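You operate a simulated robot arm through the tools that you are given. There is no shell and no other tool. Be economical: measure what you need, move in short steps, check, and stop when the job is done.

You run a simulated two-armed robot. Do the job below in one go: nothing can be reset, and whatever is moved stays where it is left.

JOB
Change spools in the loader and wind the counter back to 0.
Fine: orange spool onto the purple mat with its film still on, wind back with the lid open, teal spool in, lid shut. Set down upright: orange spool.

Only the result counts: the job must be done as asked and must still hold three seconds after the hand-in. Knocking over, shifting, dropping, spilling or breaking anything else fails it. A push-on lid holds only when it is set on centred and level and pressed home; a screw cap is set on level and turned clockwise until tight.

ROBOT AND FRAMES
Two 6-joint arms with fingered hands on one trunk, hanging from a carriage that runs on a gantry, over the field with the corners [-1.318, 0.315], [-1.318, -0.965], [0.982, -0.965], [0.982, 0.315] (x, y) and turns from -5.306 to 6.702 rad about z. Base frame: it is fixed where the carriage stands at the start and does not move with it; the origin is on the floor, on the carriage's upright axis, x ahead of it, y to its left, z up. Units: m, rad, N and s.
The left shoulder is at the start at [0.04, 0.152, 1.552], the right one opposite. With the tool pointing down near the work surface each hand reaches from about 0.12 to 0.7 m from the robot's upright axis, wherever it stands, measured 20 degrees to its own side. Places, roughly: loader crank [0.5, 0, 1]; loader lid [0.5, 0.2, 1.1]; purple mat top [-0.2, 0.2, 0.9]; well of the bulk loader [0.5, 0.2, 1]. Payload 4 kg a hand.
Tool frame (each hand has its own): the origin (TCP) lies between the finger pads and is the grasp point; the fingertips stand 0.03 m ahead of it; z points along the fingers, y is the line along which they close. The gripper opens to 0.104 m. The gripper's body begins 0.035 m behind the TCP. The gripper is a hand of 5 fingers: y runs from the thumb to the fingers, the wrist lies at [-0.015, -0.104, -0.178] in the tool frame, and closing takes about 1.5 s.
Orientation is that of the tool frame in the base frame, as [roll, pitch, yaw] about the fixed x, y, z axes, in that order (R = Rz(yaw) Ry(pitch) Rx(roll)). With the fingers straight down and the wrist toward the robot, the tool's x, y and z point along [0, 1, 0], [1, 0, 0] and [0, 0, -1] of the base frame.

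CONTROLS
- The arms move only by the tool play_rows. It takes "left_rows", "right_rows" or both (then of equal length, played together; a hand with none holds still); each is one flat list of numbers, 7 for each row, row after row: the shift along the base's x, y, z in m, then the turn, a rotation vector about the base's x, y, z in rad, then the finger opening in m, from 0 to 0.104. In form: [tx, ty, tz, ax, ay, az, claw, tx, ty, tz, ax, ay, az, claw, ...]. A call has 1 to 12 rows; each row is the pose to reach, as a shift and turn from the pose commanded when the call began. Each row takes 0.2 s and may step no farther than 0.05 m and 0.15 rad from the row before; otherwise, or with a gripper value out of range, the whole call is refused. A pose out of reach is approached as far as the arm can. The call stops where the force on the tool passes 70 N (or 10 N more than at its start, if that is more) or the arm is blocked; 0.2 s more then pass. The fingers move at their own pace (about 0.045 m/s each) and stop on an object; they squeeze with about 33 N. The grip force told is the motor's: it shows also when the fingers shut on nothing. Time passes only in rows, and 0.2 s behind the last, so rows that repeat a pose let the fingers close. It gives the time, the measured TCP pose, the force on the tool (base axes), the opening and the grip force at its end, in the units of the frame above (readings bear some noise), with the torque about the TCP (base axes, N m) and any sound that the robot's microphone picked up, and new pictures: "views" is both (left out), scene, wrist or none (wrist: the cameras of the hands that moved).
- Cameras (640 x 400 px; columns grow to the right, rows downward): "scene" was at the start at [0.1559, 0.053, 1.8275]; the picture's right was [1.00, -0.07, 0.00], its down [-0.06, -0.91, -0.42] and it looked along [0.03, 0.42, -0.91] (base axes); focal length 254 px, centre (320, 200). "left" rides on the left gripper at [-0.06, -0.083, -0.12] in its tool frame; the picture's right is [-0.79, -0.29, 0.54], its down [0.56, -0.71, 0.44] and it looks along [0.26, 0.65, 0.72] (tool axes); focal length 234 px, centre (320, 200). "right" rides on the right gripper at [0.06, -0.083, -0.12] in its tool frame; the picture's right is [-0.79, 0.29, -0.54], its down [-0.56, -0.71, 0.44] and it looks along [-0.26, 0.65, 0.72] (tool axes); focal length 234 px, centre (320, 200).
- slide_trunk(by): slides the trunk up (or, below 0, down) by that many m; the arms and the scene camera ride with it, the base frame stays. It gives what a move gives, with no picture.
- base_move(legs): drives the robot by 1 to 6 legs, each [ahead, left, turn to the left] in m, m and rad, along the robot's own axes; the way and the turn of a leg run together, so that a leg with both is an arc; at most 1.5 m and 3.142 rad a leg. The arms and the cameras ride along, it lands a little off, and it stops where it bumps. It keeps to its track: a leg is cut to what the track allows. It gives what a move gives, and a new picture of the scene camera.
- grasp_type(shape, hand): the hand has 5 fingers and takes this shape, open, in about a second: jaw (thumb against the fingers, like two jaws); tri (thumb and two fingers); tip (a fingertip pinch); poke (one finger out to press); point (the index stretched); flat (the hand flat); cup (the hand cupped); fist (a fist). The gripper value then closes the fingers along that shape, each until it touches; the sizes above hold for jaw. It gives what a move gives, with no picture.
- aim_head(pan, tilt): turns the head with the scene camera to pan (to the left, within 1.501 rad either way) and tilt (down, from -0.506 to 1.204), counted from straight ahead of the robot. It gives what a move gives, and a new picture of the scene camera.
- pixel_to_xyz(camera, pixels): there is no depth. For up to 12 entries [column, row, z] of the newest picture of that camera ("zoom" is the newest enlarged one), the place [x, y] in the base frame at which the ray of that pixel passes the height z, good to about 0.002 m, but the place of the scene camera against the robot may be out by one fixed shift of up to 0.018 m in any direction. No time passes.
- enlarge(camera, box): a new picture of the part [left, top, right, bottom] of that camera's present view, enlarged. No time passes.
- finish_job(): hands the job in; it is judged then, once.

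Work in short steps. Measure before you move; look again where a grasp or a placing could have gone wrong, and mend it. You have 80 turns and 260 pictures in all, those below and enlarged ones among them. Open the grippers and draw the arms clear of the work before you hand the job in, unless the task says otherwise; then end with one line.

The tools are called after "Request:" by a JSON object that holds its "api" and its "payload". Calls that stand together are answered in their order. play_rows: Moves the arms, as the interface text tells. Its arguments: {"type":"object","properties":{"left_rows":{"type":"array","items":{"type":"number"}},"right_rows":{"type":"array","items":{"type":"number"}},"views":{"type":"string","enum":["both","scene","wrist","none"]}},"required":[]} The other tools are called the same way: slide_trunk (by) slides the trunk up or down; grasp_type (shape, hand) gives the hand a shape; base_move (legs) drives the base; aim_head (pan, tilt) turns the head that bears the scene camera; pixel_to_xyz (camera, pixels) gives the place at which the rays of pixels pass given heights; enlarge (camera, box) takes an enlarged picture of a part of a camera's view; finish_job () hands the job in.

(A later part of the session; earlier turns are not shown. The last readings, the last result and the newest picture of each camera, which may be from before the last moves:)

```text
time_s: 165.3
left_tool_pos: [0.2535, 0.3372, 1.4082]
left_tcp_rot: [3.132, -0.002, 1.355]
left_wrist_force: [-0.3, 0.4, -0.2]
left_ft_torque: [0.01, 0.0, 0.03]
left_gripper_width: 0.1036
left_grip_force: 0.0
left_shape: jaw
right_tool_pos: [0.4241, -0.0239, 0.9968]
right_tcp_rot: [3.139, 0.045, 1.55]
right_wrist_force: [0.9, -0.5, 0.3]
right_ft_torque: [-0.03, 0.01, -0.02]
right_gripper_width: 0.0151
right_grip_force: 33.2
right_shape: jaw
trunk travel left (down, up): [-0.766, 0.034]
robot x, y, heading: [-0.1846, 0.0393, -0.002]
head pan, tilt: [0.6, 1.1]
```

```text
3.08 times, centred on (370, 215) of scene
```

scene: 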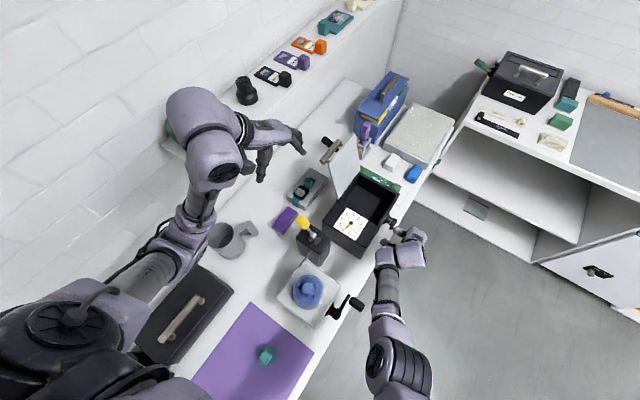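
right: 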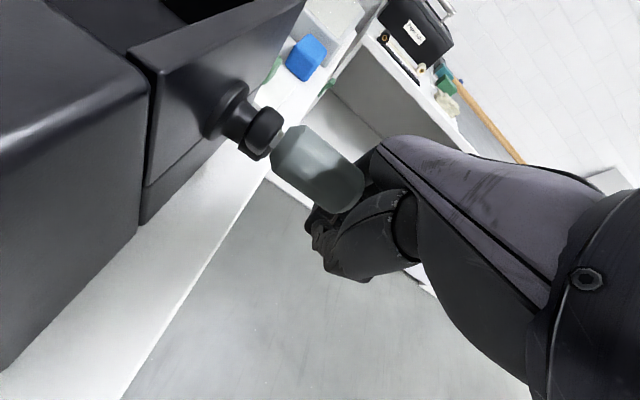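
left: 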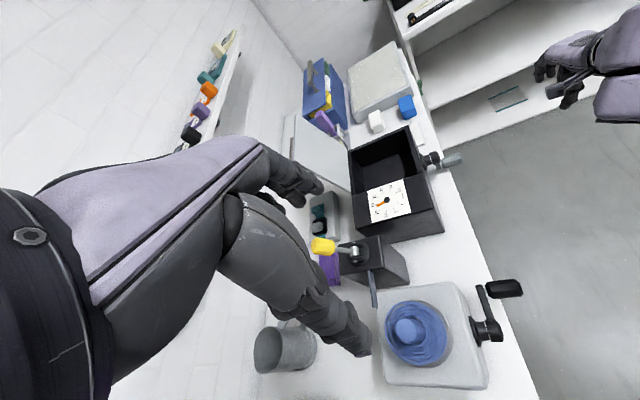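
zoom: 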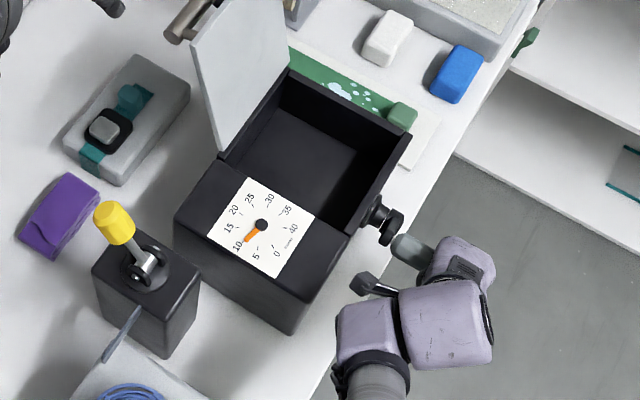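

Dial ≈9; the hand slid off the knob's end with the knob now at ≈(0.437, z 1.03). So ~24° per frame, ~220° to go. I re-grip there and drive down the left side, across the bottom and up on the right.

Request:
{"api": "play_rows", "payload": {"right_rows": [0, 0, 0, 0, 0, 0, 0.065, 0, 0, 0, 0, 0, 0, 0.065, 0, 0, 0, 0, 0, 0, 0.065], "views": "none"}}

Request:
{"api": "slide_trunk", "payload": {"by": 0.034}}

Request:
{"api": "base_move", "payload": {"legs": [[0.014, 0, 0], [0, 0.029, 0]]}}

Request:
{"api": "play_rows", "payload": {"right_rows": [0, 0, 0, 0, 0, 0, 0, 0, 0, 0, 0, 0, 0, 0, 0, 0, 0, 0, 0, 0, 0, 0, 0, 0, 0, 0, 0, 0], "views": "wrist"}}

Request:
{"api": "slide_trunk", "payload": {"by": -0.0187}}

Request:
{"api": "base_move", "payload": {"legs": [[-0.0145, 0, 0]]}}

Request:
{"api": "slide_trunk", "payload": {"by": -0.0227}}

Request:
{"api": "slide_trunk", "payload": {"by": -0.0235}}

Request:
{"api": "base_move", "payload": {"legs": [[0.007, 0, 0]]}}

Request:
{"api": "slide_trunk", "payload": {"by": -0.0209}}

Request:
{"api": "play_rows", "payload": {"right_rows": [0, 0, 0, 0, 0, 0, 0], "views": "both"}}

Request:
{"api": "enlarge", "payload": {"camera": "scene", "box": [300, 150, 440, 280]}}

```text
time_s: 166.2
left_tool_pos: [0.2535, 0.3359, 1.4099]
left_tcp_rot: [3.131, -0.003, 1.354]
left_wrist_force: [-0.4, 0.2, 0.3]
left_ft_torque: [0.0, -0.02, 0.0]
left_gripper_width: 0.1042
left_grip_force: 0.0
left_shape: jaw
right_tool_pos: [0.4217, -0.0253, 0.9965]
right_tcp_rot: [3.138, 0.044, 1.551]
right_wrist_force: [-0.3, -0.9, 0.4]
right_ft_torque: [-0.03, -0.04, -0.02]
right_gripper_width: 0.0646
right_grip_force: 0.0
right_shape: jaw
trunk travel left (down, up): [-0.766, 0.034]
robot x, y, heading: [-0.1872, 0.0387, -0.005]
head pan, tilt: [0.6, 1.1]
```

```text
time_s: 166.9
left_tool_pos: [0.2543, 0.336, 1.4429]
left_tcp_rot: [3.132, -0.002, 1.355]
left_wrist_force: [-0.9, -0.7, 0.5]
left_ft_torque: [0.04, -0.01, -0.01]
left_gripper_width: 0.104
left_grip_force: 0.0
left_shape: jaw
right_tool_pos: [0.4212, -0.026, 1.0306]
right_tcp_rot: [3.138, 0.043, 1.55]
right_wrist_force: [-0.1, 0.2, -0.1]
right_ft_torque: [0.01, 0.01, -0.01]
right_gripper_width: 0.0646
right_grip_force: 0.3
right_shape: jaw
trunk travel left (down, up): [-0.8, 0.0]
robot x, y, heading: [-0.187, 0.0403, -0.006]
head pan, tilt: [0.6, 1.1]
```

```text
time_s: 168.1
left_tool_pos: [0.2672, 0.3664, 1.4427]
left_tcp_rot: [3.133, -0.002, 1.355]
left_wrist_force: [0.8, -0.7, 0.2]
left_ft_torque: [-0.01, 0.01, -0.01]
left_gripper_width: 0.104
left_grip_force: 0.1
left_shape: jaw
right_tool_pos: [0.4357, 0.0033, 1.0301]
right_tcp_rot: [3.138, 0.044, 1.549]
right_wrist_force: [0.3, -0.4, 0.0]
right_ft_torque: [-0.03, -0.02, 0.02]
right_gripper_width: 0.0647
right_grip_force: 0.1
right_shape: jaw
trunk travel left (down, up): [-0.8, 0.0]
robot x, y, heading: [-0.1724, 0.0661, -0.004]
head pan, tilt: [0.6, 1.1]
```

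scene: 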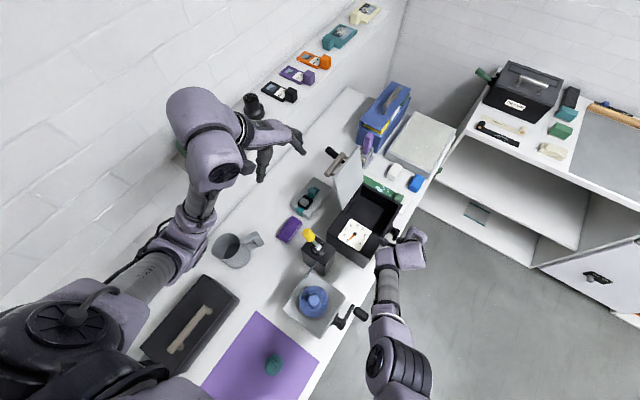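

```text
time_s: 169.1
left_tool_pos: [0.2659, 0.366, 1.4426]
left_tcp_rot: [3.133, -0.001, 1.354]
left_wrist_force: [-0.5, -0.1, -0.7]
left_ft_torque: [-0.05, -0.02, 0.0]
left_gripper_width: 0.1039
left_grip_force: 0.1
left_shape: jaw
right_tool_pos: [0.4361, 0.0023, 1.0305]
right_tcp_rot: [3.138, 0.046, 1.549]
right_wrist_force: [0.0, -0.5, -1.8]
right_ft_torque: [0.0, -0.04, 0.03]
right_gripper_width: 0.0079
right_grip_force: 10.5
right_shape: jaw
trunk travel left (down, up): [-0.8, 0.0]
robot x, y, heading: [-0.1706, 0.0692, -0.001]
head pan, tilt: [0.6, 1.1]
```

right: 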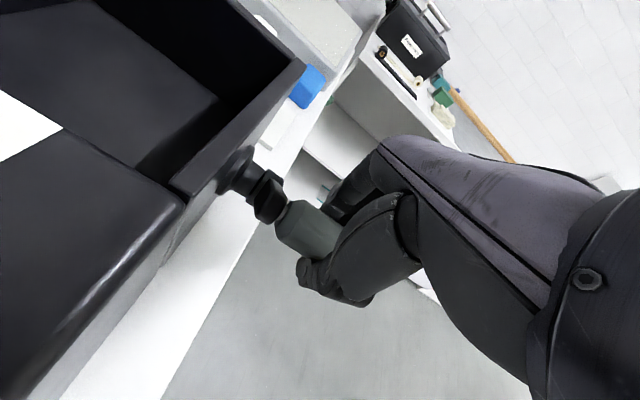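

```text
time_s: 169.8
left_tool_pos: [0.267, 0.3654, 1.4237]
left_tcp_rot: [3.132, 0.0, 1.354]
left_wrist_force: [0.0, -0.3, -1.0]
left_ft_torque: [0.04, -0.03, -0.02]
left_gripper_width: 0.1039
left_grip_force: 0.1
left_shape: jaw
right_tool_pos: [0.4362, 0.0022, 1.0115]
right_tcp_rot: [3.137, 0.046, 1.551]
right_wrist_force: [-1.0, -0.9, -0.8]
right_ft_torque: [0.0, 0.0, 0.02]
right_gripper_width: 0.0034
right_grip_force: 32.7
right_shape: jaw
trunk travel left (down, up): [-0.781, 0.019]
robot x, y, heading: [-0.1686, 0.0686, -0.005]
head pan, tilt: [0.6, 1.1]
```

```text
time_s: 170.6
left_tool_pos: [0.2531, 0.3651, 1.4241]
left_tcp_rot: [3.133, -0.001, 1.354]
left_wrist_force: [-0.3, 0.2, 0.7]
left_ft_torque: [0.03, -0.02, 0.01]
left_gripper_width: 0.1039
left_grip_force: 0.0
left_shape: jaw
right_tool_pos: [0.4223, 0.0021, 1.0127]
right_tcp_rot: [3.134, 0.045, 1.549]
right_wrist_force: [20.0, -0.5, -19.7]
right_ft_torque: [-0.05, 0.39, -0.1]
right_gripper_width: 0.0027
right_grip_force: 33.2
right_shape: jaw
trunk travel left (down, up): [-0.781, 0.019]
robot x, y, heading: [-0.1843, 0.0644, -0.004]
head pan, tilt: [0.6, 1.1]
```

scene: 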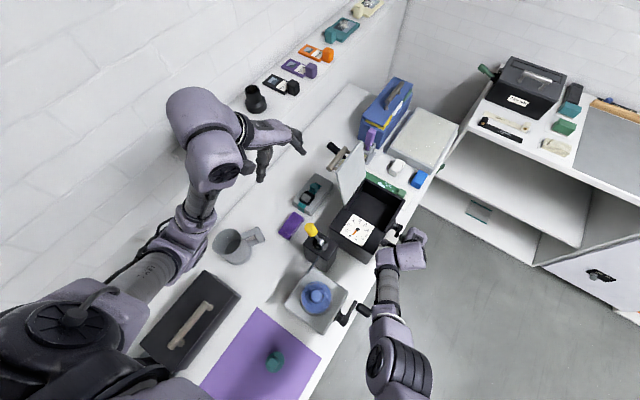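

```text
time_s: 171.2
left_tool_pos: [0.2509, 0.3646, 1.4009]
left_tcp_rot: [3.132, -0.002, 1.356]
left_wrist_force: [0.2, 0.6, -0.4]
left_ft_torque: [0.0, 0.0, -0.01]
left_gripper_width: 0.1041
left_grip_force: 0.2
left_shape: jaw
right_tool_pos: [0.4219, 0.0012, 0.9895]
right_tcp_rot: [3.139, 0.047, 1.548]
right_wrist_force: [-0.6, 1.2, 0.2]
right_ft_torque: [0.0, -0.01, 0.03]
right_gripper_width: 0.0028
right_grip_force: 32.3
right_shape: jaw
trunk travel left (down, up): [-0.759, 0.041]
robot x, y, heading: [-0.1896, 0.0684, -0.001]
head pan, tilt: [0.6, 1.1]
```

```text
time_s: 171.9
left_tool_pos: [0.2505, 0.3656, 1.3778]
left_tcp_rot: [3.134, -0.001, 1.355]
left_wrist_force: [-0.3, 0.1, -0.5]
left_ft_torque: [0.0, -0.02, 0.0]
left_gripper_width: 0.1039
left_grip_force: 0.1
left_shape: jaw
right_tool_pos: [0.419, 0.0015, 0.9645]
right_tcp_rot: [3.141, 0.047, 1.548]
right_wrist_force: [-10.4, -0.7, 3.5]
right_ft_torque: [0.11, -0.51, 0.17]
right_gripper_width: 0.003
right_grip_force: 33.0
right_shape: jaw
trunk travel left (down, up): [-0.735, 0.065]
robot x, y, heading: [-0.1844, 0.0701, -0.007]
head pan, tilt: [0.6, 1.1]
```

```text
time_s: 172.7
left_tool_pos: [0.2543, 0.3647, 1.3766]
left_tcp_rot: [3.137, 0.0, 1.354]
left_wrist_force: [0.5, 0.6, 0.0]
left_ft_torque: [0.0, -0.01, 0.0]
left_gripper_width: 0.1039
left_grip_force: 0.1
left_shape: jaw
right_tool_pos: [0.4193, 0.0015, 0.9611]
right_tcp_rot: [-3.137, 0.048, 1.549]
right_wrist_force: [-50.8, 0.2, 23.9]
right_ft_torque: [0.27, -2.45, 0.62]
right_gripper_width: 0.0045
right_grip_force: 33.0
right_shape: jaw
trunk travel left (down, up): [-0.735, 0.065]
robot x, y, heading: [-0.1771, 0.0657, -0.004]
head pan, tilt: [0.6, 1.1]
```

scene: 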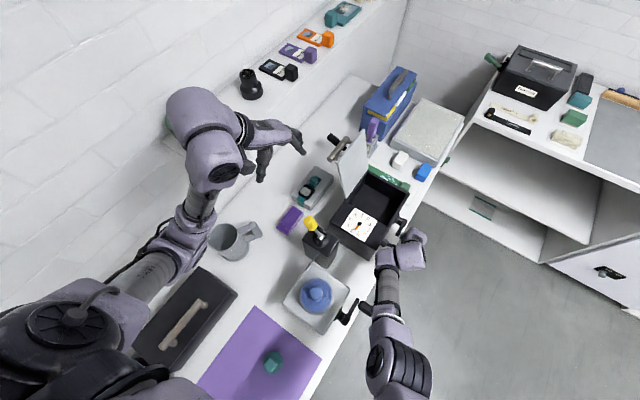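

```text
time_s: 173.3
left_tool_pos: [0.2564, 0.3655, 1.3559]
left_tcp_rot: [3.137, -0.002, 1.353]
left_wrist_force: [-0.3, 0.6, 0.0]
left_ft_torque: [0.01, 0.0, -0.04]
left_gripper_width: 0.104
left_grip_force: 0.0
left_shape: jaw
right_tool_pos: [0.4207, -0.0002, 0.9386]
right_tcp_rot: [-3.135, 0.047, 1.548]
right_wrist_force: [-18.6, 2.2, -7.4]
right_ft_torque: [-0.07, -0.52, 0.0]
right_gripper_width: 0.0051
right_grip_force: 32.6
right_shape: jaw
trunk travel left (down, up): [-0.714, 0.086]
robot x, y, heading: [-0.181, 0.065, -0.003]
head pan, tilt: [0.6, 1.1]
```

```text
time_s: 173.7
left_tool_pos: [0.2556, 0.3661, 1.3548]
left_tcp_rot: [3.135, 0.0, 1.352]
left_wrist_force: [0.0, -0.1, 0.3]
left_ft_torque: [-0.02, 0.04, 0.01]
left_gripper_width: 0.1039
left_grip_force: 0.1
left_shape: jaw
right_tool_pos: [0.4209, 0.0006, 0.9393]
right_tcp_rot: [-3.135, 0.049, 1.55]
right_wrist_force: [-19.3, 1.3, -9.3]
right_ft_torque: [-0.08, -0.56, -0.01]
right_gripper_width: 0.0051
right_grip_force: 33.0
right_shape: jaw
trunk travel left (down, up): [-0.714, 0.086]
robot x, y, heading: [-0.1779, 0.0696, -0.001]
head pan, tilt: [0.6, 1.1]
```

scene: 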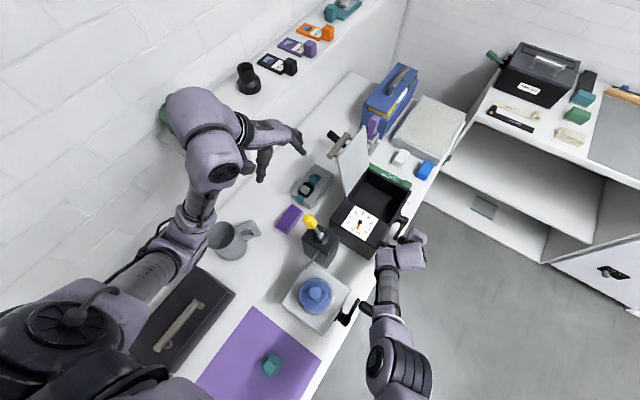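
right: 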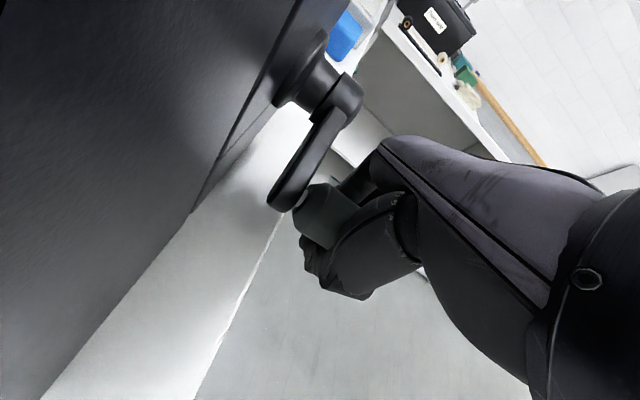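

```text
3.08 times, centred on (370, 215) of scene
```

zoom: 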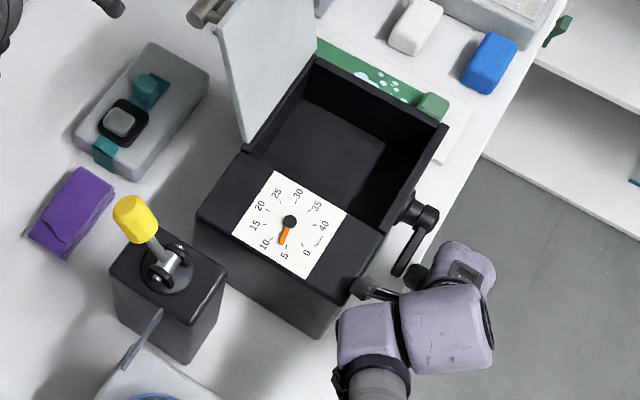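

Dial ≈6 with the knob held at the lower left. I sweep it across the bottom with the base and then lift on the right side.

Request:
{"api": "slide_trunk", "payload": {"by": -0.006}}

Request:
{"api": "base_move", "payload": {"legs": [[0.024, 0, 0], [0.024, 0, 0], [0.024, 0, 0], [0.022, 0, 0]]}}

Request:
{"api": "slide_trunk", "payload": {"by": 0.015}}

Request:
{"api": "base_move", "payload": {"legs": [[0.012, 0, 0]]}}

Request:
{"api": "slide_trunk", "payload": {"by": 0.02}}

Request:
{"api": "play_rows", "payload": {"right_rows": [0, 0, 0, 0, 0, 0, 0], "views": "both"}}

Request:
{"api": "enlarge", "payload": {"camera": "scene", "box": [290, 170, 410, 280]}}

```text
time_s: 174.3
left_tool_pos: [0.2572, 0.3654, 1.35]
left_tcp_rot: [3.136, 0.0, 1.354]
left_wrist_force: [0.6, -0.2, -0.6]
left_ft_torque: [-0.03, -0.02, -0.02]
left_gripper_width: 0.1039
left_grip_force: 0.1
left_shape: jaw
right_tool_pos: [0.4225, 0.001, 0.9347]
right_tcp_rot: [-3.138, 0.048, 1.547]
right_wrist_force: [-17.0, -0.3, -6.6]
right_ft_torque: [-0.01, -0.52, 0.08]
right_gripper_width: 0.0051
right_grip_force: 32.4
right_shape: jaw
trunk travel left (down, up): [-0.708, 0.092]
robot x, y, heading: [-0.1786, 0.067, -0.002]
head pan, tilt: [0.6, 1.1]
```

```text
time_s: 175.8
left_tool_pos: [0.3076, 0.3663, 1.35]
left_tcp_rot: [3.134, -0.002, 1.354]
left_wrist_force: [-0.1, -1.4, -0.1]
left_ft_torque: [0.01, 0.01, 0.03]
left_gripper_width: 0.1039
left_grip_force: 0.0
left_shape: jaw
right_tool_pos: [0.4573, -0.0059, 0.9193]
right_tcp_rot: [-3.103, 0.051, 1.546]
right_wrist_force: [-9.8, -1.2, -2.9]
right_ft_torque: [3.8, 0.41, 2.27]
right_gripper_width: 0.0076
right_grip_force: 32.8
right_shape: jaw
trunk travel left (down, up): [-0.708, 0.092]
robot x, y, heading: [-0.1297, 0.066, -0.001]
head pan, tilt: [0.6, 1.1]
stopped in leg 3: the robot was blocked; the commanded pose is now the measured one
```

scene: 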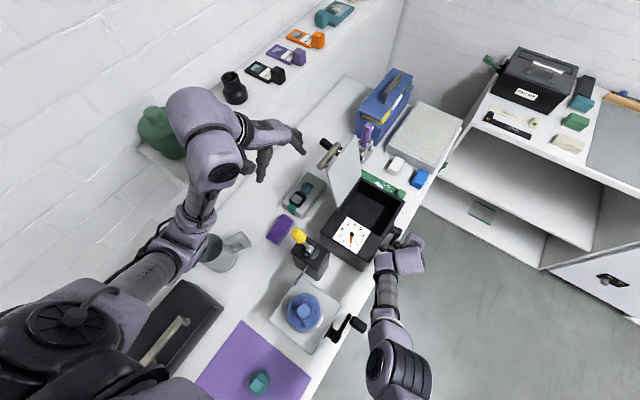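

```text
time_s: 176.4
left_tool_pos: [0.3042, 0.3657, 1.3632]
left_tcp_rot: [3.141, -0.002, 1.354]
left_wrist_force: [0.0, 0.0, 0.3]
left_ft_torque: [0.02, 0.0, 0.01]
left_gripper_width: 0.104
left_grip_force: 0.1
left_shape: jaw
right_tool_pos: [0.4468, -0.0045, 0.9247]
right_tcp_rot: [-3.083, 0.056, 1.545]
right_wrist_force: [-22.5, 7.6, -40.6]
right_ft_torque: [-0.2, -0.21, -0.02]
right_gripper_width: 0.0074
right_grip_force: 33.4
right_shape: jaw
trunk travel left (down, up): [-0.723, 0.077]
robot x, y, heading: [-0.1279, 0.0709, -0.004]
head pan, tilt: [0.6, 1.1]
```

```text
time_s: 177.2
left_tool_pos: [0.3159, 0.3663, 1.3631]
left_tcp_rot: [3.141, -0.001, 1.354]
left_wrist_force: [0.5, 0.9, -0.7]
left_ft_torque: [0.0, -0.03, 0.0]
left_gripper_width: 0.1042
left_grip_force: 0.1
left_shape: jaw
right_tool_pos: [0.4568, -0.0046, 0.923]
right_tcp_rot: [-3.077, 0.056, 1.546]
right_wrist_force: [-19.0, 7.3, -59.5]
right_ft_torque: [-0.25, -0.25, -0.04]
right_gripper_width: 0.0069
right_grip_force: 33.4
right_shape: jaw
trunk travel left (down, up): [-0.723, 0.077]
robot x, y, heading: [-0.1125, 0.0674, 0.001]
head pan, tilt: [0.6, 1.1]
```

scene: 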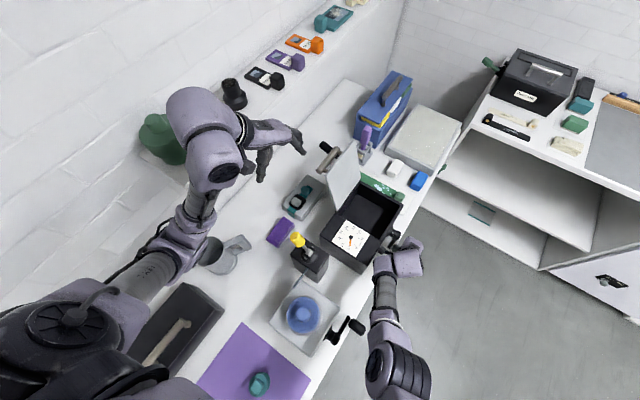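

```text
time_s: 177.8
left_tool_pos: [0.3146, 0.3659, 1.3829]
left_tcp_rot: [3.139, -0.003, 1.354]
left_wrist_force: [0.0, -0.1, -0.5]
left_ft_torque: [-0.03, 0.02, -0.01]
left_gripper_width: 0.1038
left_grip_force: 0.0
left_shape: jaw
right_tool_pos: [0.4426, -0.0042, 0.9313]
right_tcp_rot: [-3.052, 0.06, 1.546]
right_wrist_force: [-36.8, 12.5, -46.0]
right_ft_torque: [-0.2, -0.38, 0.08]
right_gripper_width: 0.0088
right_grip_force: 33.1
right_shape: jaw
trunk travel left (down, up): [-0.743, 0.057]
robot x, y, heading: [-0.1179, 0.071, -0.003]
head pan, tilt: [0.6, 1.1]
```

```text
time_s: 178.2
left_tool_pos: [0.3138, 0.367, 1.3831]
left_tcp_rot: [3.141, -0.002, 1.355]
left_wrist_force: [1.1, 0.0, 0.0]
left_ft_torque: [-0.01, -0.01, 0.0]
left_gripper_width: 0.1041
left_grip_force: 0.0
left_shape: jaw
right_tool_pos: [0.4431, -0.0051, 0.9319]
right_tcp_rot: [-3.05, 0.059, 1.548]
right_wrist_force: [-34.6, 12.9, -46.0]
right_ft_torque: [-0.25, -0.4, 0.0]
right_gripper_width: 0.0088
right_grip_force: 33.0
right_shape: jaw
trunk travel left (down, up): [-0.743, 0.057]
robot x, y, heading: [-0.1143, 0.0703, 0.001]
head pan, tilt: [0.6, 1.1]
```

scene: 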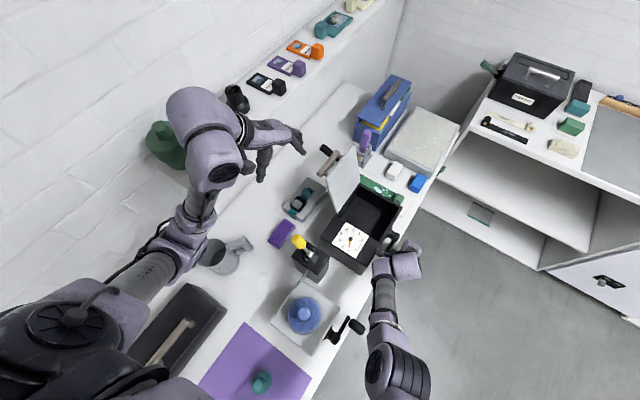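
right: 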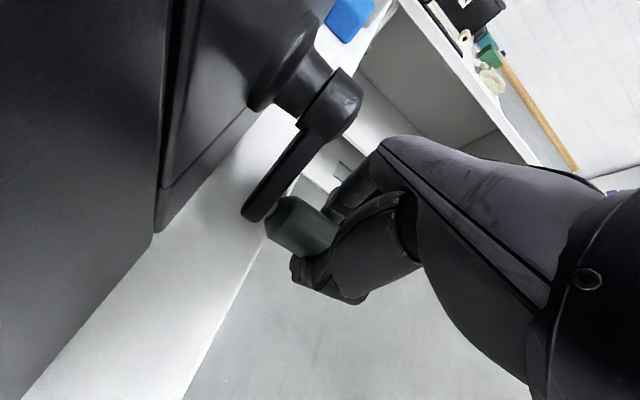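

```text
3.64 times, centred on (350, 225) of scene
```

zoom: 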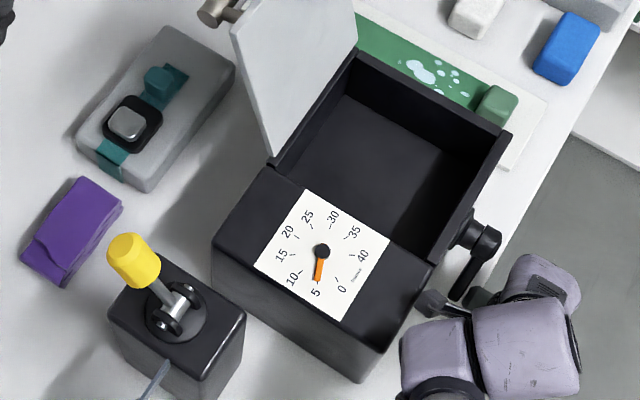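

Dial ≈5, i.e. 15 frames per turn, knob back at its start angle; 120° remain. The hand had sunk and jammed, so I keep it a bit higher: sweep right across the bottom, then up on the right side.

Request:
{"api": "slide_trunk", "payload": {"by": -0.018}}

Request:
{"api": "base_move", "payload": {"legs": [[0.02, 0, 0], [0.02, 0, 0], [0.014, 0, 0]]}}

Request:
{"api": "slide_trunk", "payload": {"by": 0.02}}

Request:
{"api": "base_move", "payload": {"legs": [[0.01, 0, 0]]}}

Request:
{"api": "slide_trunk", "payload": {"by": 0.025}}

Request:
{"api": "play_rows", "payload": {"right_rows": [0, 0, 0, 0, 0, 0, 0], "views": "both"}}

Request:
{"api": "enlarge", "payload": {"camera": "scene", "box": [280, 160, 400, 270]}}

```text
time_s: 178.9
left_tool_pos: [0.3185, 0.3659, 1.3664]
left_tcp_rot: [3.136, -0.002, 1.353]
left_wrist_force: [-0.1, -0.1, 0.4]
left_ft_torque: [-0.02, 0.0, -0.01]
left_gripper_width: 0.1043
left_grip_force: 0.1
left_shape: jaw
right_tool_pos: [0.4557, -0.0053, 0.9226]
right_tcp_rot: [-3.073, 0.057, 1.547]
right_wrist_force: [-10.7, 9.9, -33.7]
right_ft_torque: [-0.19, -0.15, -0.09]
right_gripper_width: 0.0075
right_grip_force: 33.5
right_shape: jaw
trunk travel left (down, up): [-0.725, 0.075]
robot x, y, heading: [-0.1152, 0.0676, 0.0]
head pan, tilt: [0.6, 1.1]
```

```text
time_s: 180.4
left_tool_pos: [0.3759, 0.3654, 1.3682]
left_tcp_rot: [3.133, -0.003, 1.354]
left_wrist_force: [-0.4, 0.1, -0.1]
left_ft_torque: [0.02, -0.02, 0.03]
left_gripper_width: 0.104
left_grip_force: 0.1
left_shape: jaw
right_tool_pos: [0.5211, -0.0064, 0.9298]
right_tcp_rot: [-3.089, 0.058, 1.544]
right_wrist_force: [4.1, 1.3, -1.8]
right_ft_torque: [-0.07, 0.07, -0.03]
right_gripper_width: 0.003
right_grip_force: 33.5
right_shape: jaw
trunk travel left (down, up): [-0.725, 0.075]
robot x, y, heading: [-0.0599, 0.0656, -0.002]
head pan, tilt: [0.6, 1.1]
```

scene: 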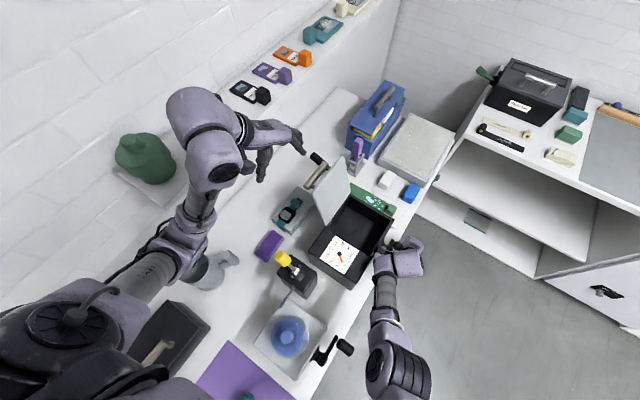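

```text
time_s: 181.1
left_tool_pos: [0.3781, 0.364, 1.3908]
left_tcp_rot: [3.128, -0.003, 1.354]
left_wrist_force: [-0.5, 0.1, -0.1]
left_ft_torque: [0.03, -0.01, 0.01]
left_gripper_width: 0.104
left_grip_force: 0.0
left_shape: jaw
right_tool_pos: [0.5268, -0.0069, 0.9547]
right_tcp_rot: [-3.094, 0.056, 1.545]
right_wrist_force: [24.2, 1.2, -5.1]
right_ft_torque: [-0.05, 0.44, -0.2]
right_gripper_width: 0.0029
right_grip_force: 32.6
right_shape: jaw
trunk travel left (down, up): [-0.745, 0.055]
robot x, y, heading: [-0.0569, 0.0696, -0.0]
head pan, tilt: [0.6, 1.1]
```

```text
time_s: 181.8
left_tool_pos: [0.3851, 0.3645, 1.3884]
left_tcp_rot: [3.133, -0.003, 1.355]
left_wrist_force: [-0.2, -0.3, 0.1]
left_ft_torque: [0.03, 0.01, -0.01]
left_gripper_width: 0.1041
left_grip_force: 0.1
left_shape: jaw
right_tool_pos: [0.5291, -0.0065, 0.9493]
right_tcp_rot: [-3.085, 0.058, 1.545]
right_wrist_force: [1.2, 1.6, -1.1]
right_ft_torque: [-0.03, 0.01, 0.01]
right_gripper_width: 0.003
right_grip_force: 33.1
right_shape: jaw
trunk travel left (down, up): [-0.745, 0.055]
robot x, y, heading: [-0.0505, 0.0675, -0.003]
head pan, tilt: [0.6, 1.1]
```

scene: 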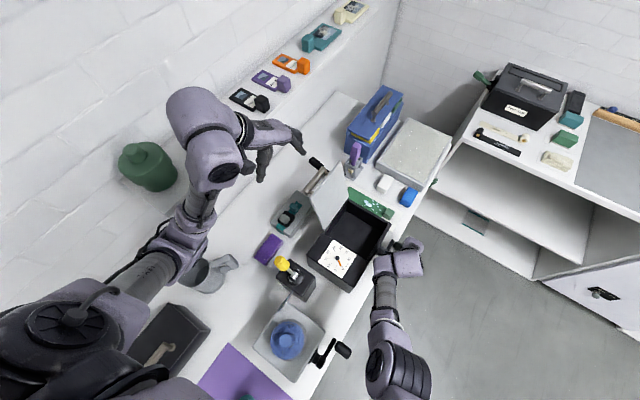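

```text
time_s: 182.5
left_tool_pos: [0.3863, 0.3653, 1.4123]
left_tcp_rot: [3.132, -0.002, 1.354]
left_wrist_force: [0.2, 0.7, 0.3]
left_ft_torque: [-0.02, 0.03, 0.01]
left_gripper_width: 0.104
left_grip_force: 0.1
left_shape: jaw
right_tool_pos: [0.5298, -0.0073, 0.9739]
right_tcp_rot: [-3.086, 0.055, 1.545]
right_wrist_force: [11.0, 2.4, -14.3]
right_ft_torque: [-0.13, 0.24, -0.08]
right_gripper_width: 0.0028
right_grip_force: 32.8
right_shape: jaw
trunk travel left (down, up): [-0.77, 0.03]
robot x, y, heading: [-0.0545, 0.0685, 0.002]
head pan, tilt: [0.6, 1.1]
```

```text
time_s: 182.9
left_tool_pos: [0.3859, 0.3651, 1.414]
left_tcp_rot: [3.131, -0.002, 1.354]
left_wrist_force: [0.3, -0.2, -0.1]
left_ft_torque: [-0.05, 0.01, -0.03]
left_gripper_width: 0.1038
left_grip_force: 0.1
left_shape: jaw
right_tool_pos: [0.5287, -0.0074, 0.9742]
right_tcp_rot: [-3.085, 0.058, 1.544]
right_wrist_force: [14.3, 2.6, -15.1]
right_ft_torque: [-0.13, 0.29, -0.06]
right_gripper_width: 0.0027
right_grip_force: 32.3
right_shape: jaw
trunk travel left (down, up): [-0.77, 0.03]
robot x, y, heading: [-0.0527, 0.0665, -0.003]
head pan, tilt: [0.6, 1.1]
```

scene: 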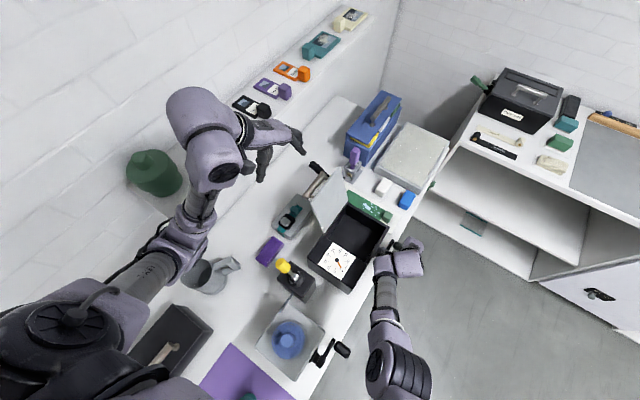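
right: 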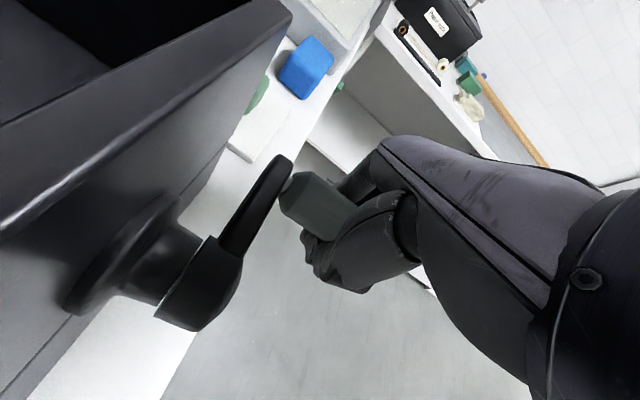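

```text
3.64 times, centred on (340, 215) of scene
5 turns are left
```

zoom: 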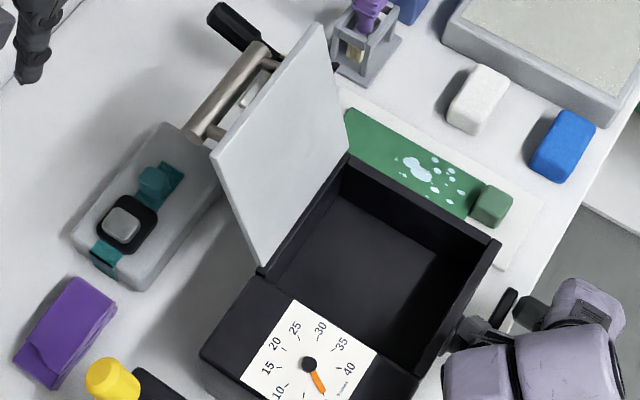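

Dial ≈0.3: I nudge the last bit up, release the knob, withdraw along −y, then turn to face the table left of the loader and raise the hand to carrying height, ready for the teal spool at ≈(−0.135, 0.165).

Request:
{"api": "slide_trunk", "payload": {"by": 0.006}}

Request:
{"api": "play_rows", "payload": {"right_rows": [0, 0, 0, 0, 0, 0, 0.07, 0, 0, 0, 0, 0, 0, 0.07, 0, 0, 0, 0, 0, 0, 0.07, 0, 0, 0, 0, 0, 0, 0.07], "views": "none"}}

Request:
{"api": "base_move", "payload": {"legs": [[0, -0.8, 0], [0, 0, 1.573], [0, 0.112, 0]]}}

Request:
{"api": "slide_trunk", "payload": {"by": 0.024}}

Request:
{"api": "play_rows", "payload": {"right_rows": [-0.008, 0.013, 0.03, 0.01, 0.01, 0.005, 0.08, -0.016, 0.026, 0.06, 0.02, 0.02, 0.01, 0.08, -0.024, 0.039, 0.09, 0.035, 0.035, 0.015, 0.08, -0.032, 0.052, 0.12, 0.05, 0.05, 0.025, 0.08, -0.04, 0.065, 0.15, 0.056, 0.058, 0.025, 0.08, -0.04, 0.065, 0.15, 0.056, 0.058, 0.025, 0.08], "views": "wrist"}}

Request:
{"api": "aim_head", "payload": {"pan": -0.4, "tilt": 0.9}}

Request:
{"api": "enlarge", "payload": {"camera": "scene", "box": [240, 100, 440, 260]}}

```text
time_s: 183.5
left_tool_pos: [0.3861, 0.3648, 1.4187]
left_tcp_rot: [3.133, -0.001, 1.354]
left_wrist_force: [-0.4, -0.5, 0.3]
left_ft_torque: [-0.04, 0.03, 0.01]
left_gripper_width: 0.1038
left_grip_force: 0.1
left_shape: jaw
right_tool_pos: [0.528, -0.0081, 0.9781]
right_tcp_rot: [-3.08, 0.06, 1.544]
right_wrist_force: [25.9, 2.8, -48.9]
right_ft_torque: [-0.3, 0.66, -0.22]
right_gripper_width: 0.0036
right_grip_force: 32.6
right_shape: jaw
trunk travel left (down, up): [-0.776, 0.024]
robot x, y, heading: [-0.056, 0.0673, 0.002]
head pan, tilt: [0.6, 1.1]
```

```text
time_s: 184.5
left_tool_pos: [0.3856, 0.3644, 1.4192]
left_tcp_rot: [3.132, -0.002, 1.355]
left_wrist_force: [-0.1, -0.8, -0.2]
left_ft_torque: [0.0, 0.05, -0.01]
left_gripper_width: 0.1039
left_grip_force: 0.0
left_shape: jaw
right_tool_pos: [0.5293, -0.0073, 0.9807]
right_tcp_rot: [-3.086, 0.058, 1.545]
right_wrist_force: [0.4, -0.5, 0.5]
right_ft_torque: [0.01, -0.01, 0.03]
right_gripper_width: 0.0698
right_grip_force: 0.1
right_shape: jaw
trunk travel left (down, up): [-0.776, 0.024]
robot x, y, heading: [-0.0515, 0.0728, -0.002]
head pan, tilt: [0.6, 1.1]
```

```text
time_s: 193.4
left_tool_pos: [-0.463, -0.2934, 1.4194]
left_tcp_rot: [3.134, -0.002, 2.919]
left_wrist_force: [0.3, -0.1, 0.0]
left_ft_torque: [-0.03, 0.01, 0.0]
left_gripper_width: 0.1036
left_grip_force: 0.1
left_shape: jaw
right_tool_pos: [-0.0883, -0.1496, 0.9802]
right_tcp_rot: [-3.086, 0.058, 3.112]
right_wrist_force: [-0.1, -0.1, -0.5]
right_ft_torque: [0.0, 0.01, -0.01]
right_gripper_width: 0.0698
right_grip_force: 0.2
right_shape: jaw
trunk travel left (down, up): [-0.776, 0.024]
robot x, y, heading: [-0.1687, -0.7337, 1.562]
head pan, tilt: [0.6, 1.1]
```

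scene: 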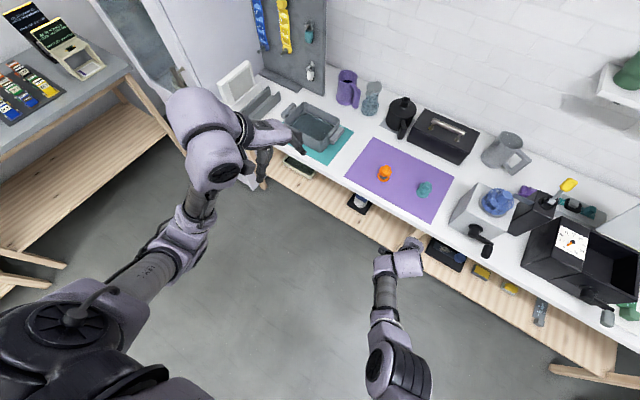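

```text
time_s: 194.1
left_tool_pos: [-0.4618, -0.2923, 1.4421]
left_tcp_rot: [3.133, -0.001, 2.919]
left_wrist_force: [0.5, 0.6, 0.1]
left_ft_torque: [-0.01, 0.02, -0.01]
left_gripper_width: 0.1041
left_grip_force: 0.0
left_shape: jaw
right_tool_pos: [-0.0889, -0.1504, 1.0048]
right_tcp_rot: [-3.086, 0.06, 3.11]
right_wrist_force: [0.5, 0.5, 0.7]
right_ft_torque: [0.01, 0.01, -0.01]
right_gripper_width: 0.0698
right_grip_force: 0.1
right_shape: jaw
trunk travel left (down, up): [-0.8, 0.0]
robot x, y, heading: [-0.1668, -0.7329, 1.568]
head pan, tilt: [0.6, 1.1]
```

```text
time_s: 195.7
left_tool_pos: [-0.4618, -0.292, 1.443]
left_tcp_rot: [3.134, -0.002, 2.921]
left_wrist_force: [-0.4, -0.4, 0.2]
left_ft_torque: [-0.02, 0.0, -0.01]
left_gripper_width: 0.1037
left_grip_force: 0.0
left_shape: jaw
right_tool_pos: [-0.0705, -0.0739, 1.1451]
right_tcp_rot: [3.138, 0.06, 3.093]
right_wrist_force: [0.5, -0.6, 0.0]
right_ft_torque: [-0.01, 0.02, 0.0]
right_gripper_width: 0.0798
right_grip_force: 0.0
right_shape: jaw
right hand out of reach, approached as far as the arm can: row 5, 6
trunk travel left (down, up): [-0.8, 0.0]
robot x, y, heading: [-0.1677, -0.728, 1.561]
head pan, tilt: [0.6, 1.1]
stopped in row 6 (right hand): the arm was blocked; the commanded pose is now the measured one
```

right: 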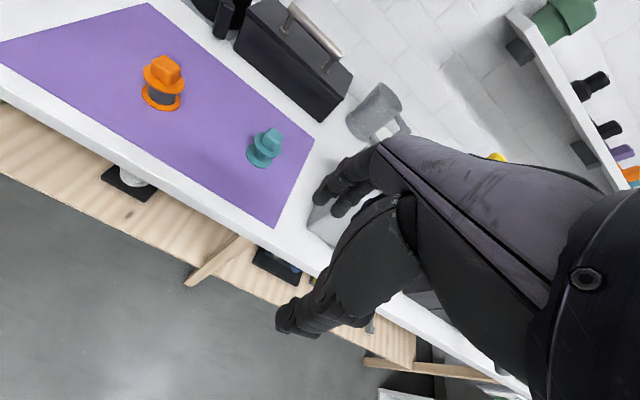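

```text
time_s: 197.0
left_tool_pos: [-0.4622, -0.2941, 1.4422]
left_tcp_rot: [3.132, -0.001, 2.919]
left_wrist_force: [-0.6, -0.4, -0.2]
left_ft_torque: [0.0, 0.02, 0.02]
left_gripper_width: 0.104
left_grip_force: 0.0
left_shape: jaw
right_tool_pos: [-0.0718, -0.0743, 1.1429]
right_tcp_rot: [3.141, 0.061, 3.095]
right_wrist_force: [0.8, 0.9, -1.1]
right_ft_torque: [0.0, -0.01, -0.02]
right_gripper_width: 0.0797
right_grip_force: 0.1
right_shape: jaw
trunk travel left (down, up): [-0.8, 0.0]
robot x, y, heading: [-0.1666, -0.7332, 1.566]
head pan, tilt: [-0.4, 0.901]
```

scene: 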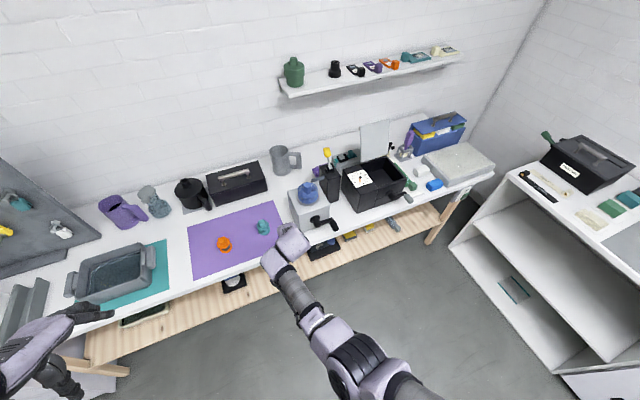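

```text
2.50 times, centred on (340, 180) of scene
4 turns are left
```

zoom: 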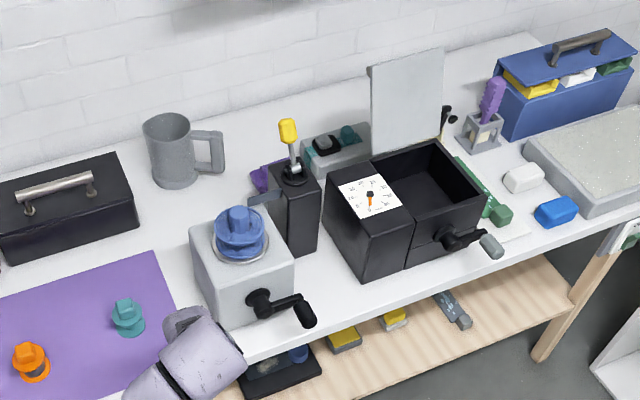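

The counter now reads 0. Four turns remain, so I batch: go over the teal spool (−0.135, 0.165), lower with the trunk, grip, lift, move to the higher carrying pose and drive around to the front of the loader.

Request:
{"api": "base_move", "payload": {"legs": [[0.2391, 0.0638, 0]]}}

Request:
{"api": "slide_trunk", "payload": {"by": -0.153}}

Request:
{"api": "play_rows", "payload": {"right_rows": [0, 0, 0, 0, 0, 0, 0, 0, 0, 0, 0, 0, 0, 0, 0, 0, 0, 0, 0, 0, 0, 0, 0, 0, 0, 0, 0, 0, 0, 0, 0, 0, 0, 0, 0, 0, 0, 0, 0, 0, 0, 0], "views": "wrist"}}

Request:
{"api": "slide_trunk", "payload": {"by": 0.153}}

Request:
{"api": "play_rows", "payload": {"right_rows": [-0.02, -0.002, 0, 0, 0.02, 0.015, 0, -0.045, -0.005, 0.005, 0, 0.04, 0.03, 0, -0.07, -0.008, 0.01, 0, 0.06, 0.047, 0, -0.07, -0.008, 0.024, 0, 0.06, 0.047, 0, -0.07, -0.008, 0.038, 0, 0.06, 0.047, 0, -0.07, -0.008, 0.038, 0, 0.06, 0.047, 0], "views": "none"}}

Request:
{"api": "base_move", "payload": {"legs": [[-0.26, 0, 0], [0, -0.63, 0]]}}

Request:
{"api": "play_rows", "payload": {"right_rows": [0, 0, 0, 0, 0, 0, 0], "views": "wrist"}}

Request:
{"api": "enlarge", "payload": {"camera": "scene", "box": [180, 60, 400, 230]}}

```text
time_s: 198.8
left_tool_pos: [-0.523, -0.0524, 1.4424]
left_tcp_rot: [3.133, -0.002, 2.92]
left_wrist_force: [0.6, 0.1, -0.3]
left_ft_torque: [0.0, 0.02, 0.0]
left_gripper_width: 0.1039
left_grip_force: 0.0
left_shape: jaw
right_tool_pos: [-0.1315, 0.1638, 1.1447]
right_tcp_rot: [3.141, 0.059, 3.092]
right_wrist_force: [0.5, -0.7, -0.1]
right_ft_torque: [0.02, 0.02, 0.01]
right_gripper_width: 0.0797
right_grip_force: 0.1
right_shape: jaw
trunk travel left (down, up): [-0.8, 0.0]
robot x, y, heading: [-0.2311, -0.4898, 1.565]
head pan, tilt: [-0.4, 0.901]
```

scene: 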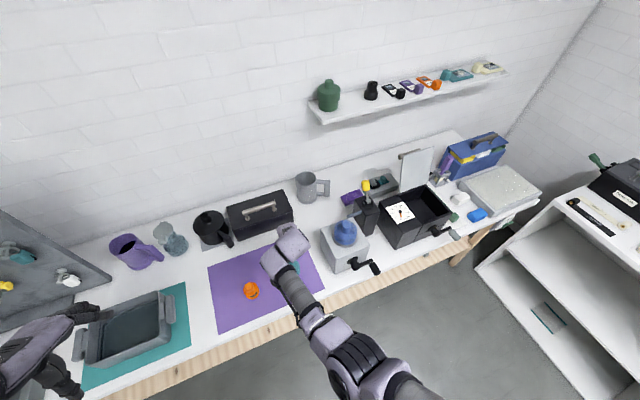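

```text
time_s: 200.6
left_tool_pos: [-0.5224, -0.0531, 1.2896]
left_tcp_rot: [3.134, -0.001, 2.917]
left_wrist_force: [0.5, -0.8, 0.7]
left_ft_torque: [0.0, 0.02, 0.01]
left_gripper_width: 0.1038
left_grip_force: 0.1
left_shape: jaw
right_tool_pos: [-0.131, 0.1641, 0.9906]
right_tcp_rot: [3.141, 0.061, 3.093]
right_wrist_force: [0.3, -0.2, -0.1]
right_ft_torque: [0.0, 0.04, -0.04]
right_gripper_width: 0.08
right_grip_force: 0.1
right_shape: jaw
trunk travel left (down, up): [-0.647, 0.153]
robot x, y, heading: [-0.2274, -0.4916, 1.558]
head pan, tilt: [-0.4, 0.901]
```

```text
time_s: 201.9
left_tool_pos: [-0.5218, -0.0526, 1.2878]
left_tcp_rot: [3.134, -0.003, 2.919]
left_wrist_force: [-0.2, 0.4, 0.3]
left_ft_torque: [0.01, 0.01, 0.0]
left_gripper_width: 0.1041
left_grip_force: 0.0
left_shape: jaw
right_tool_pos: [-0.13, 0.1637, 0.991]
right_tcp_rot: [-3.141, 0.061, 3.092]
right_wrist_force: [0.8, 0.6, 0.4]
right_ft_torque: [0.0, 0.03, 0.0]
right_gripper_width: 0.0253
right_grip_force: 33.1
right_shape: jaw
trunk travel left (down, up): [-0.647, 0.153]
robot x, y, heading: [-0.2294, -0.4931, 1.561]
head pan, tilt: [-0.4, 0.901]
```

right: 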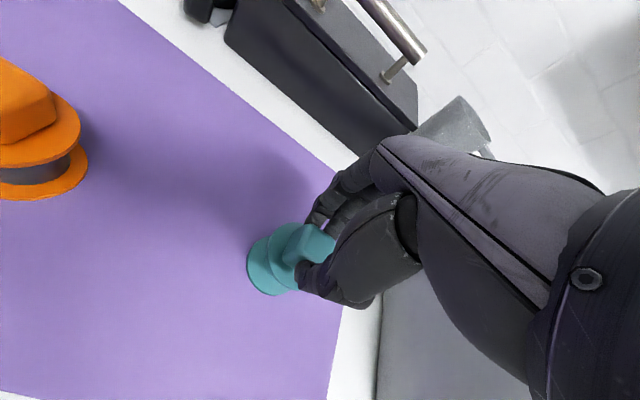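

```text
time_s: 203.7
left_tool_pos: [-0.5226, -0.0525, 1.4424]
left_tcp_rot: [3.132, -0.003, 2.918]
left_wrist_force: [0.7, -0.8, 0.2]
left_ft_torque: [-0.01, 0.03, 0.02]
left_gripper_width: 0.104
left_grip_force: 0.0
left_shape: jaw
right_tool_pos: [-0.1303, 0.1647, 1.1442]
right_tcp_rot: [3.141, 0.061, 3.092]
right_wrist_force: [-0.2, 0.1, -0.9]
right_ft_torque: [0.02, 0.01, 0.02]
right_gripper_width: 0.0255
right_grip_force: 33.3
right_shape: jaw
trunk travel left (down, up): [-0.8, 0.0]
robot x, y, heading: [-0.2308, -0.4937, 1.565]
head pan, tilt: [-0.4, 0.901]
```

```text
time_s: 205.3
left_tool_pos: [-0.5226, -0.0525, 1.4427]
left_tcp_rot: [3.133, -0.001, 2.917]
left_wrist_force: [0.1, -0.3, -0.2]
left_ft_torque: [0.03, 0.0, 0.02]
left_gripper_width: 0.1037
left_grip_force: 0.1
left_shape: jaw
right_tool_pos: [-0.1423, 0.1769, 1.1702]
right_tcp_rot: [3.136, 0.047, 3.106]
right_wrist_force: [-0.2, -0.3, -0.1]
right_ft_torque: [0.01, 0.03, -0.04]
right_gripper_width: 0.0251
right_grip_force: 33.0
right_shape: jaw
right hand out of reach, approached as far as the arm can: row 3, 4, 5, 6
trunk travel left (down, up): [-0.8, 0.0]
robot x, y, heading: [-0.2298, -0.4901, 1.563]
head pan, tilt: [-0.4, 0.901]
stopped in row 6 (right hand): the arm was blocked; the commanded pose is now the measured one
```

```text
time_s: 210.3
left_tool_pos: [0.105, -0.3147, 1.4425]
left_tcp_rot: [3.133, -0.002, 2.923]
left_wrist_force: [0.2, -0.1, 0.4]
left_ft_torque: [-0.01, -0.03, 0.0]
left_gripper_width: 0.1038
left_grip_force: 0.0
left_shape: jaw
right_tool_pos: [0.4846, -0.0845, 1.1683]
right_tcp_rot: [3.14, 0.045, 3.109]
right_wrist_force: [0.8, 0.9, -1.0]
right_ft_torque: [0.0, 0.01, 0.0]
right_gripper_width: 0.0249
right_grip_force: 33.4
right_shape: jaw
trunk travel left (down, up): [-0.8, 0.0]
robot x, y, heading: [0.403, -0.7528, 1.564]
head pan, tilt: [-0.4, 0.901]
```

scene: 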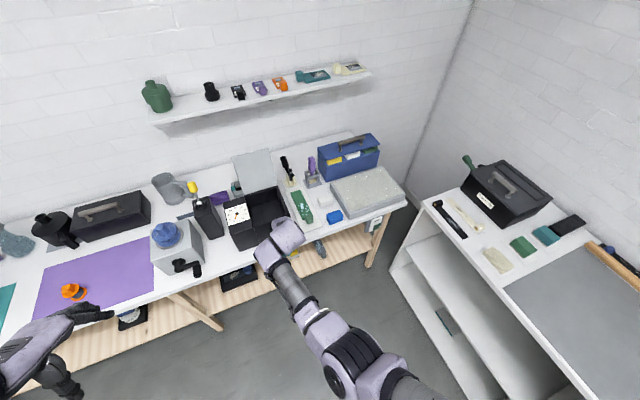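

```text
time_s: 210.7
left_tool_pos: [0.1046, -0.3149, 1.4435]
left_tcp_rot: [3.133, -0.003, 2.922]
left_wrist_force: [0.7, 0.2, 0.2]
left_ft_torque: [0.04, -0.03, -0.04]
left_gripper_width: 0.1038
left_grip_force: 0.0
left_shape: jaw
right_tool_pos: [0.486, -0.0843, 1.1689]
right_tcp_rot: [3.139, 0.048, 3.107]
right_wrist_force: [-0.2, 0.8, -0.1]
right_ft_torque: [0.0, -0.02, 0.0]
right_gripper_width: 0.0252
right_grip_force: 32.9
right_shape: jaw
trunk travel left (down, up): [-0.8, 0.0]
robot x, y, heading: [0.4006, -0.753, 1.566]
head pan, tilt: [-0.4, 0.901]
```

right: 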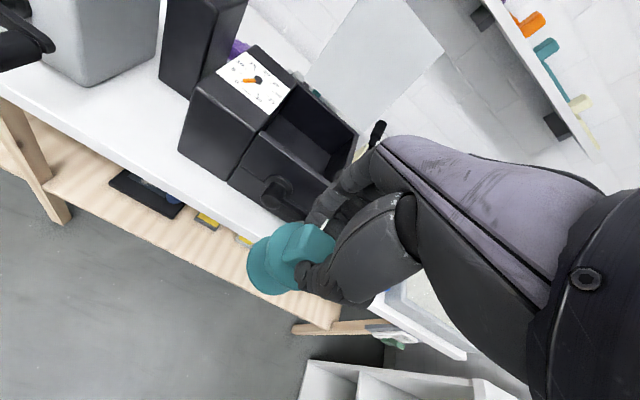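

```text
2.35 times, centred on (290, 145) of scene
3 turns are left
```

zoom: 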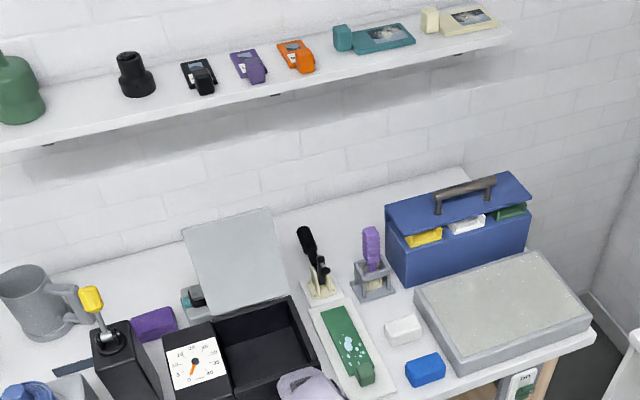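

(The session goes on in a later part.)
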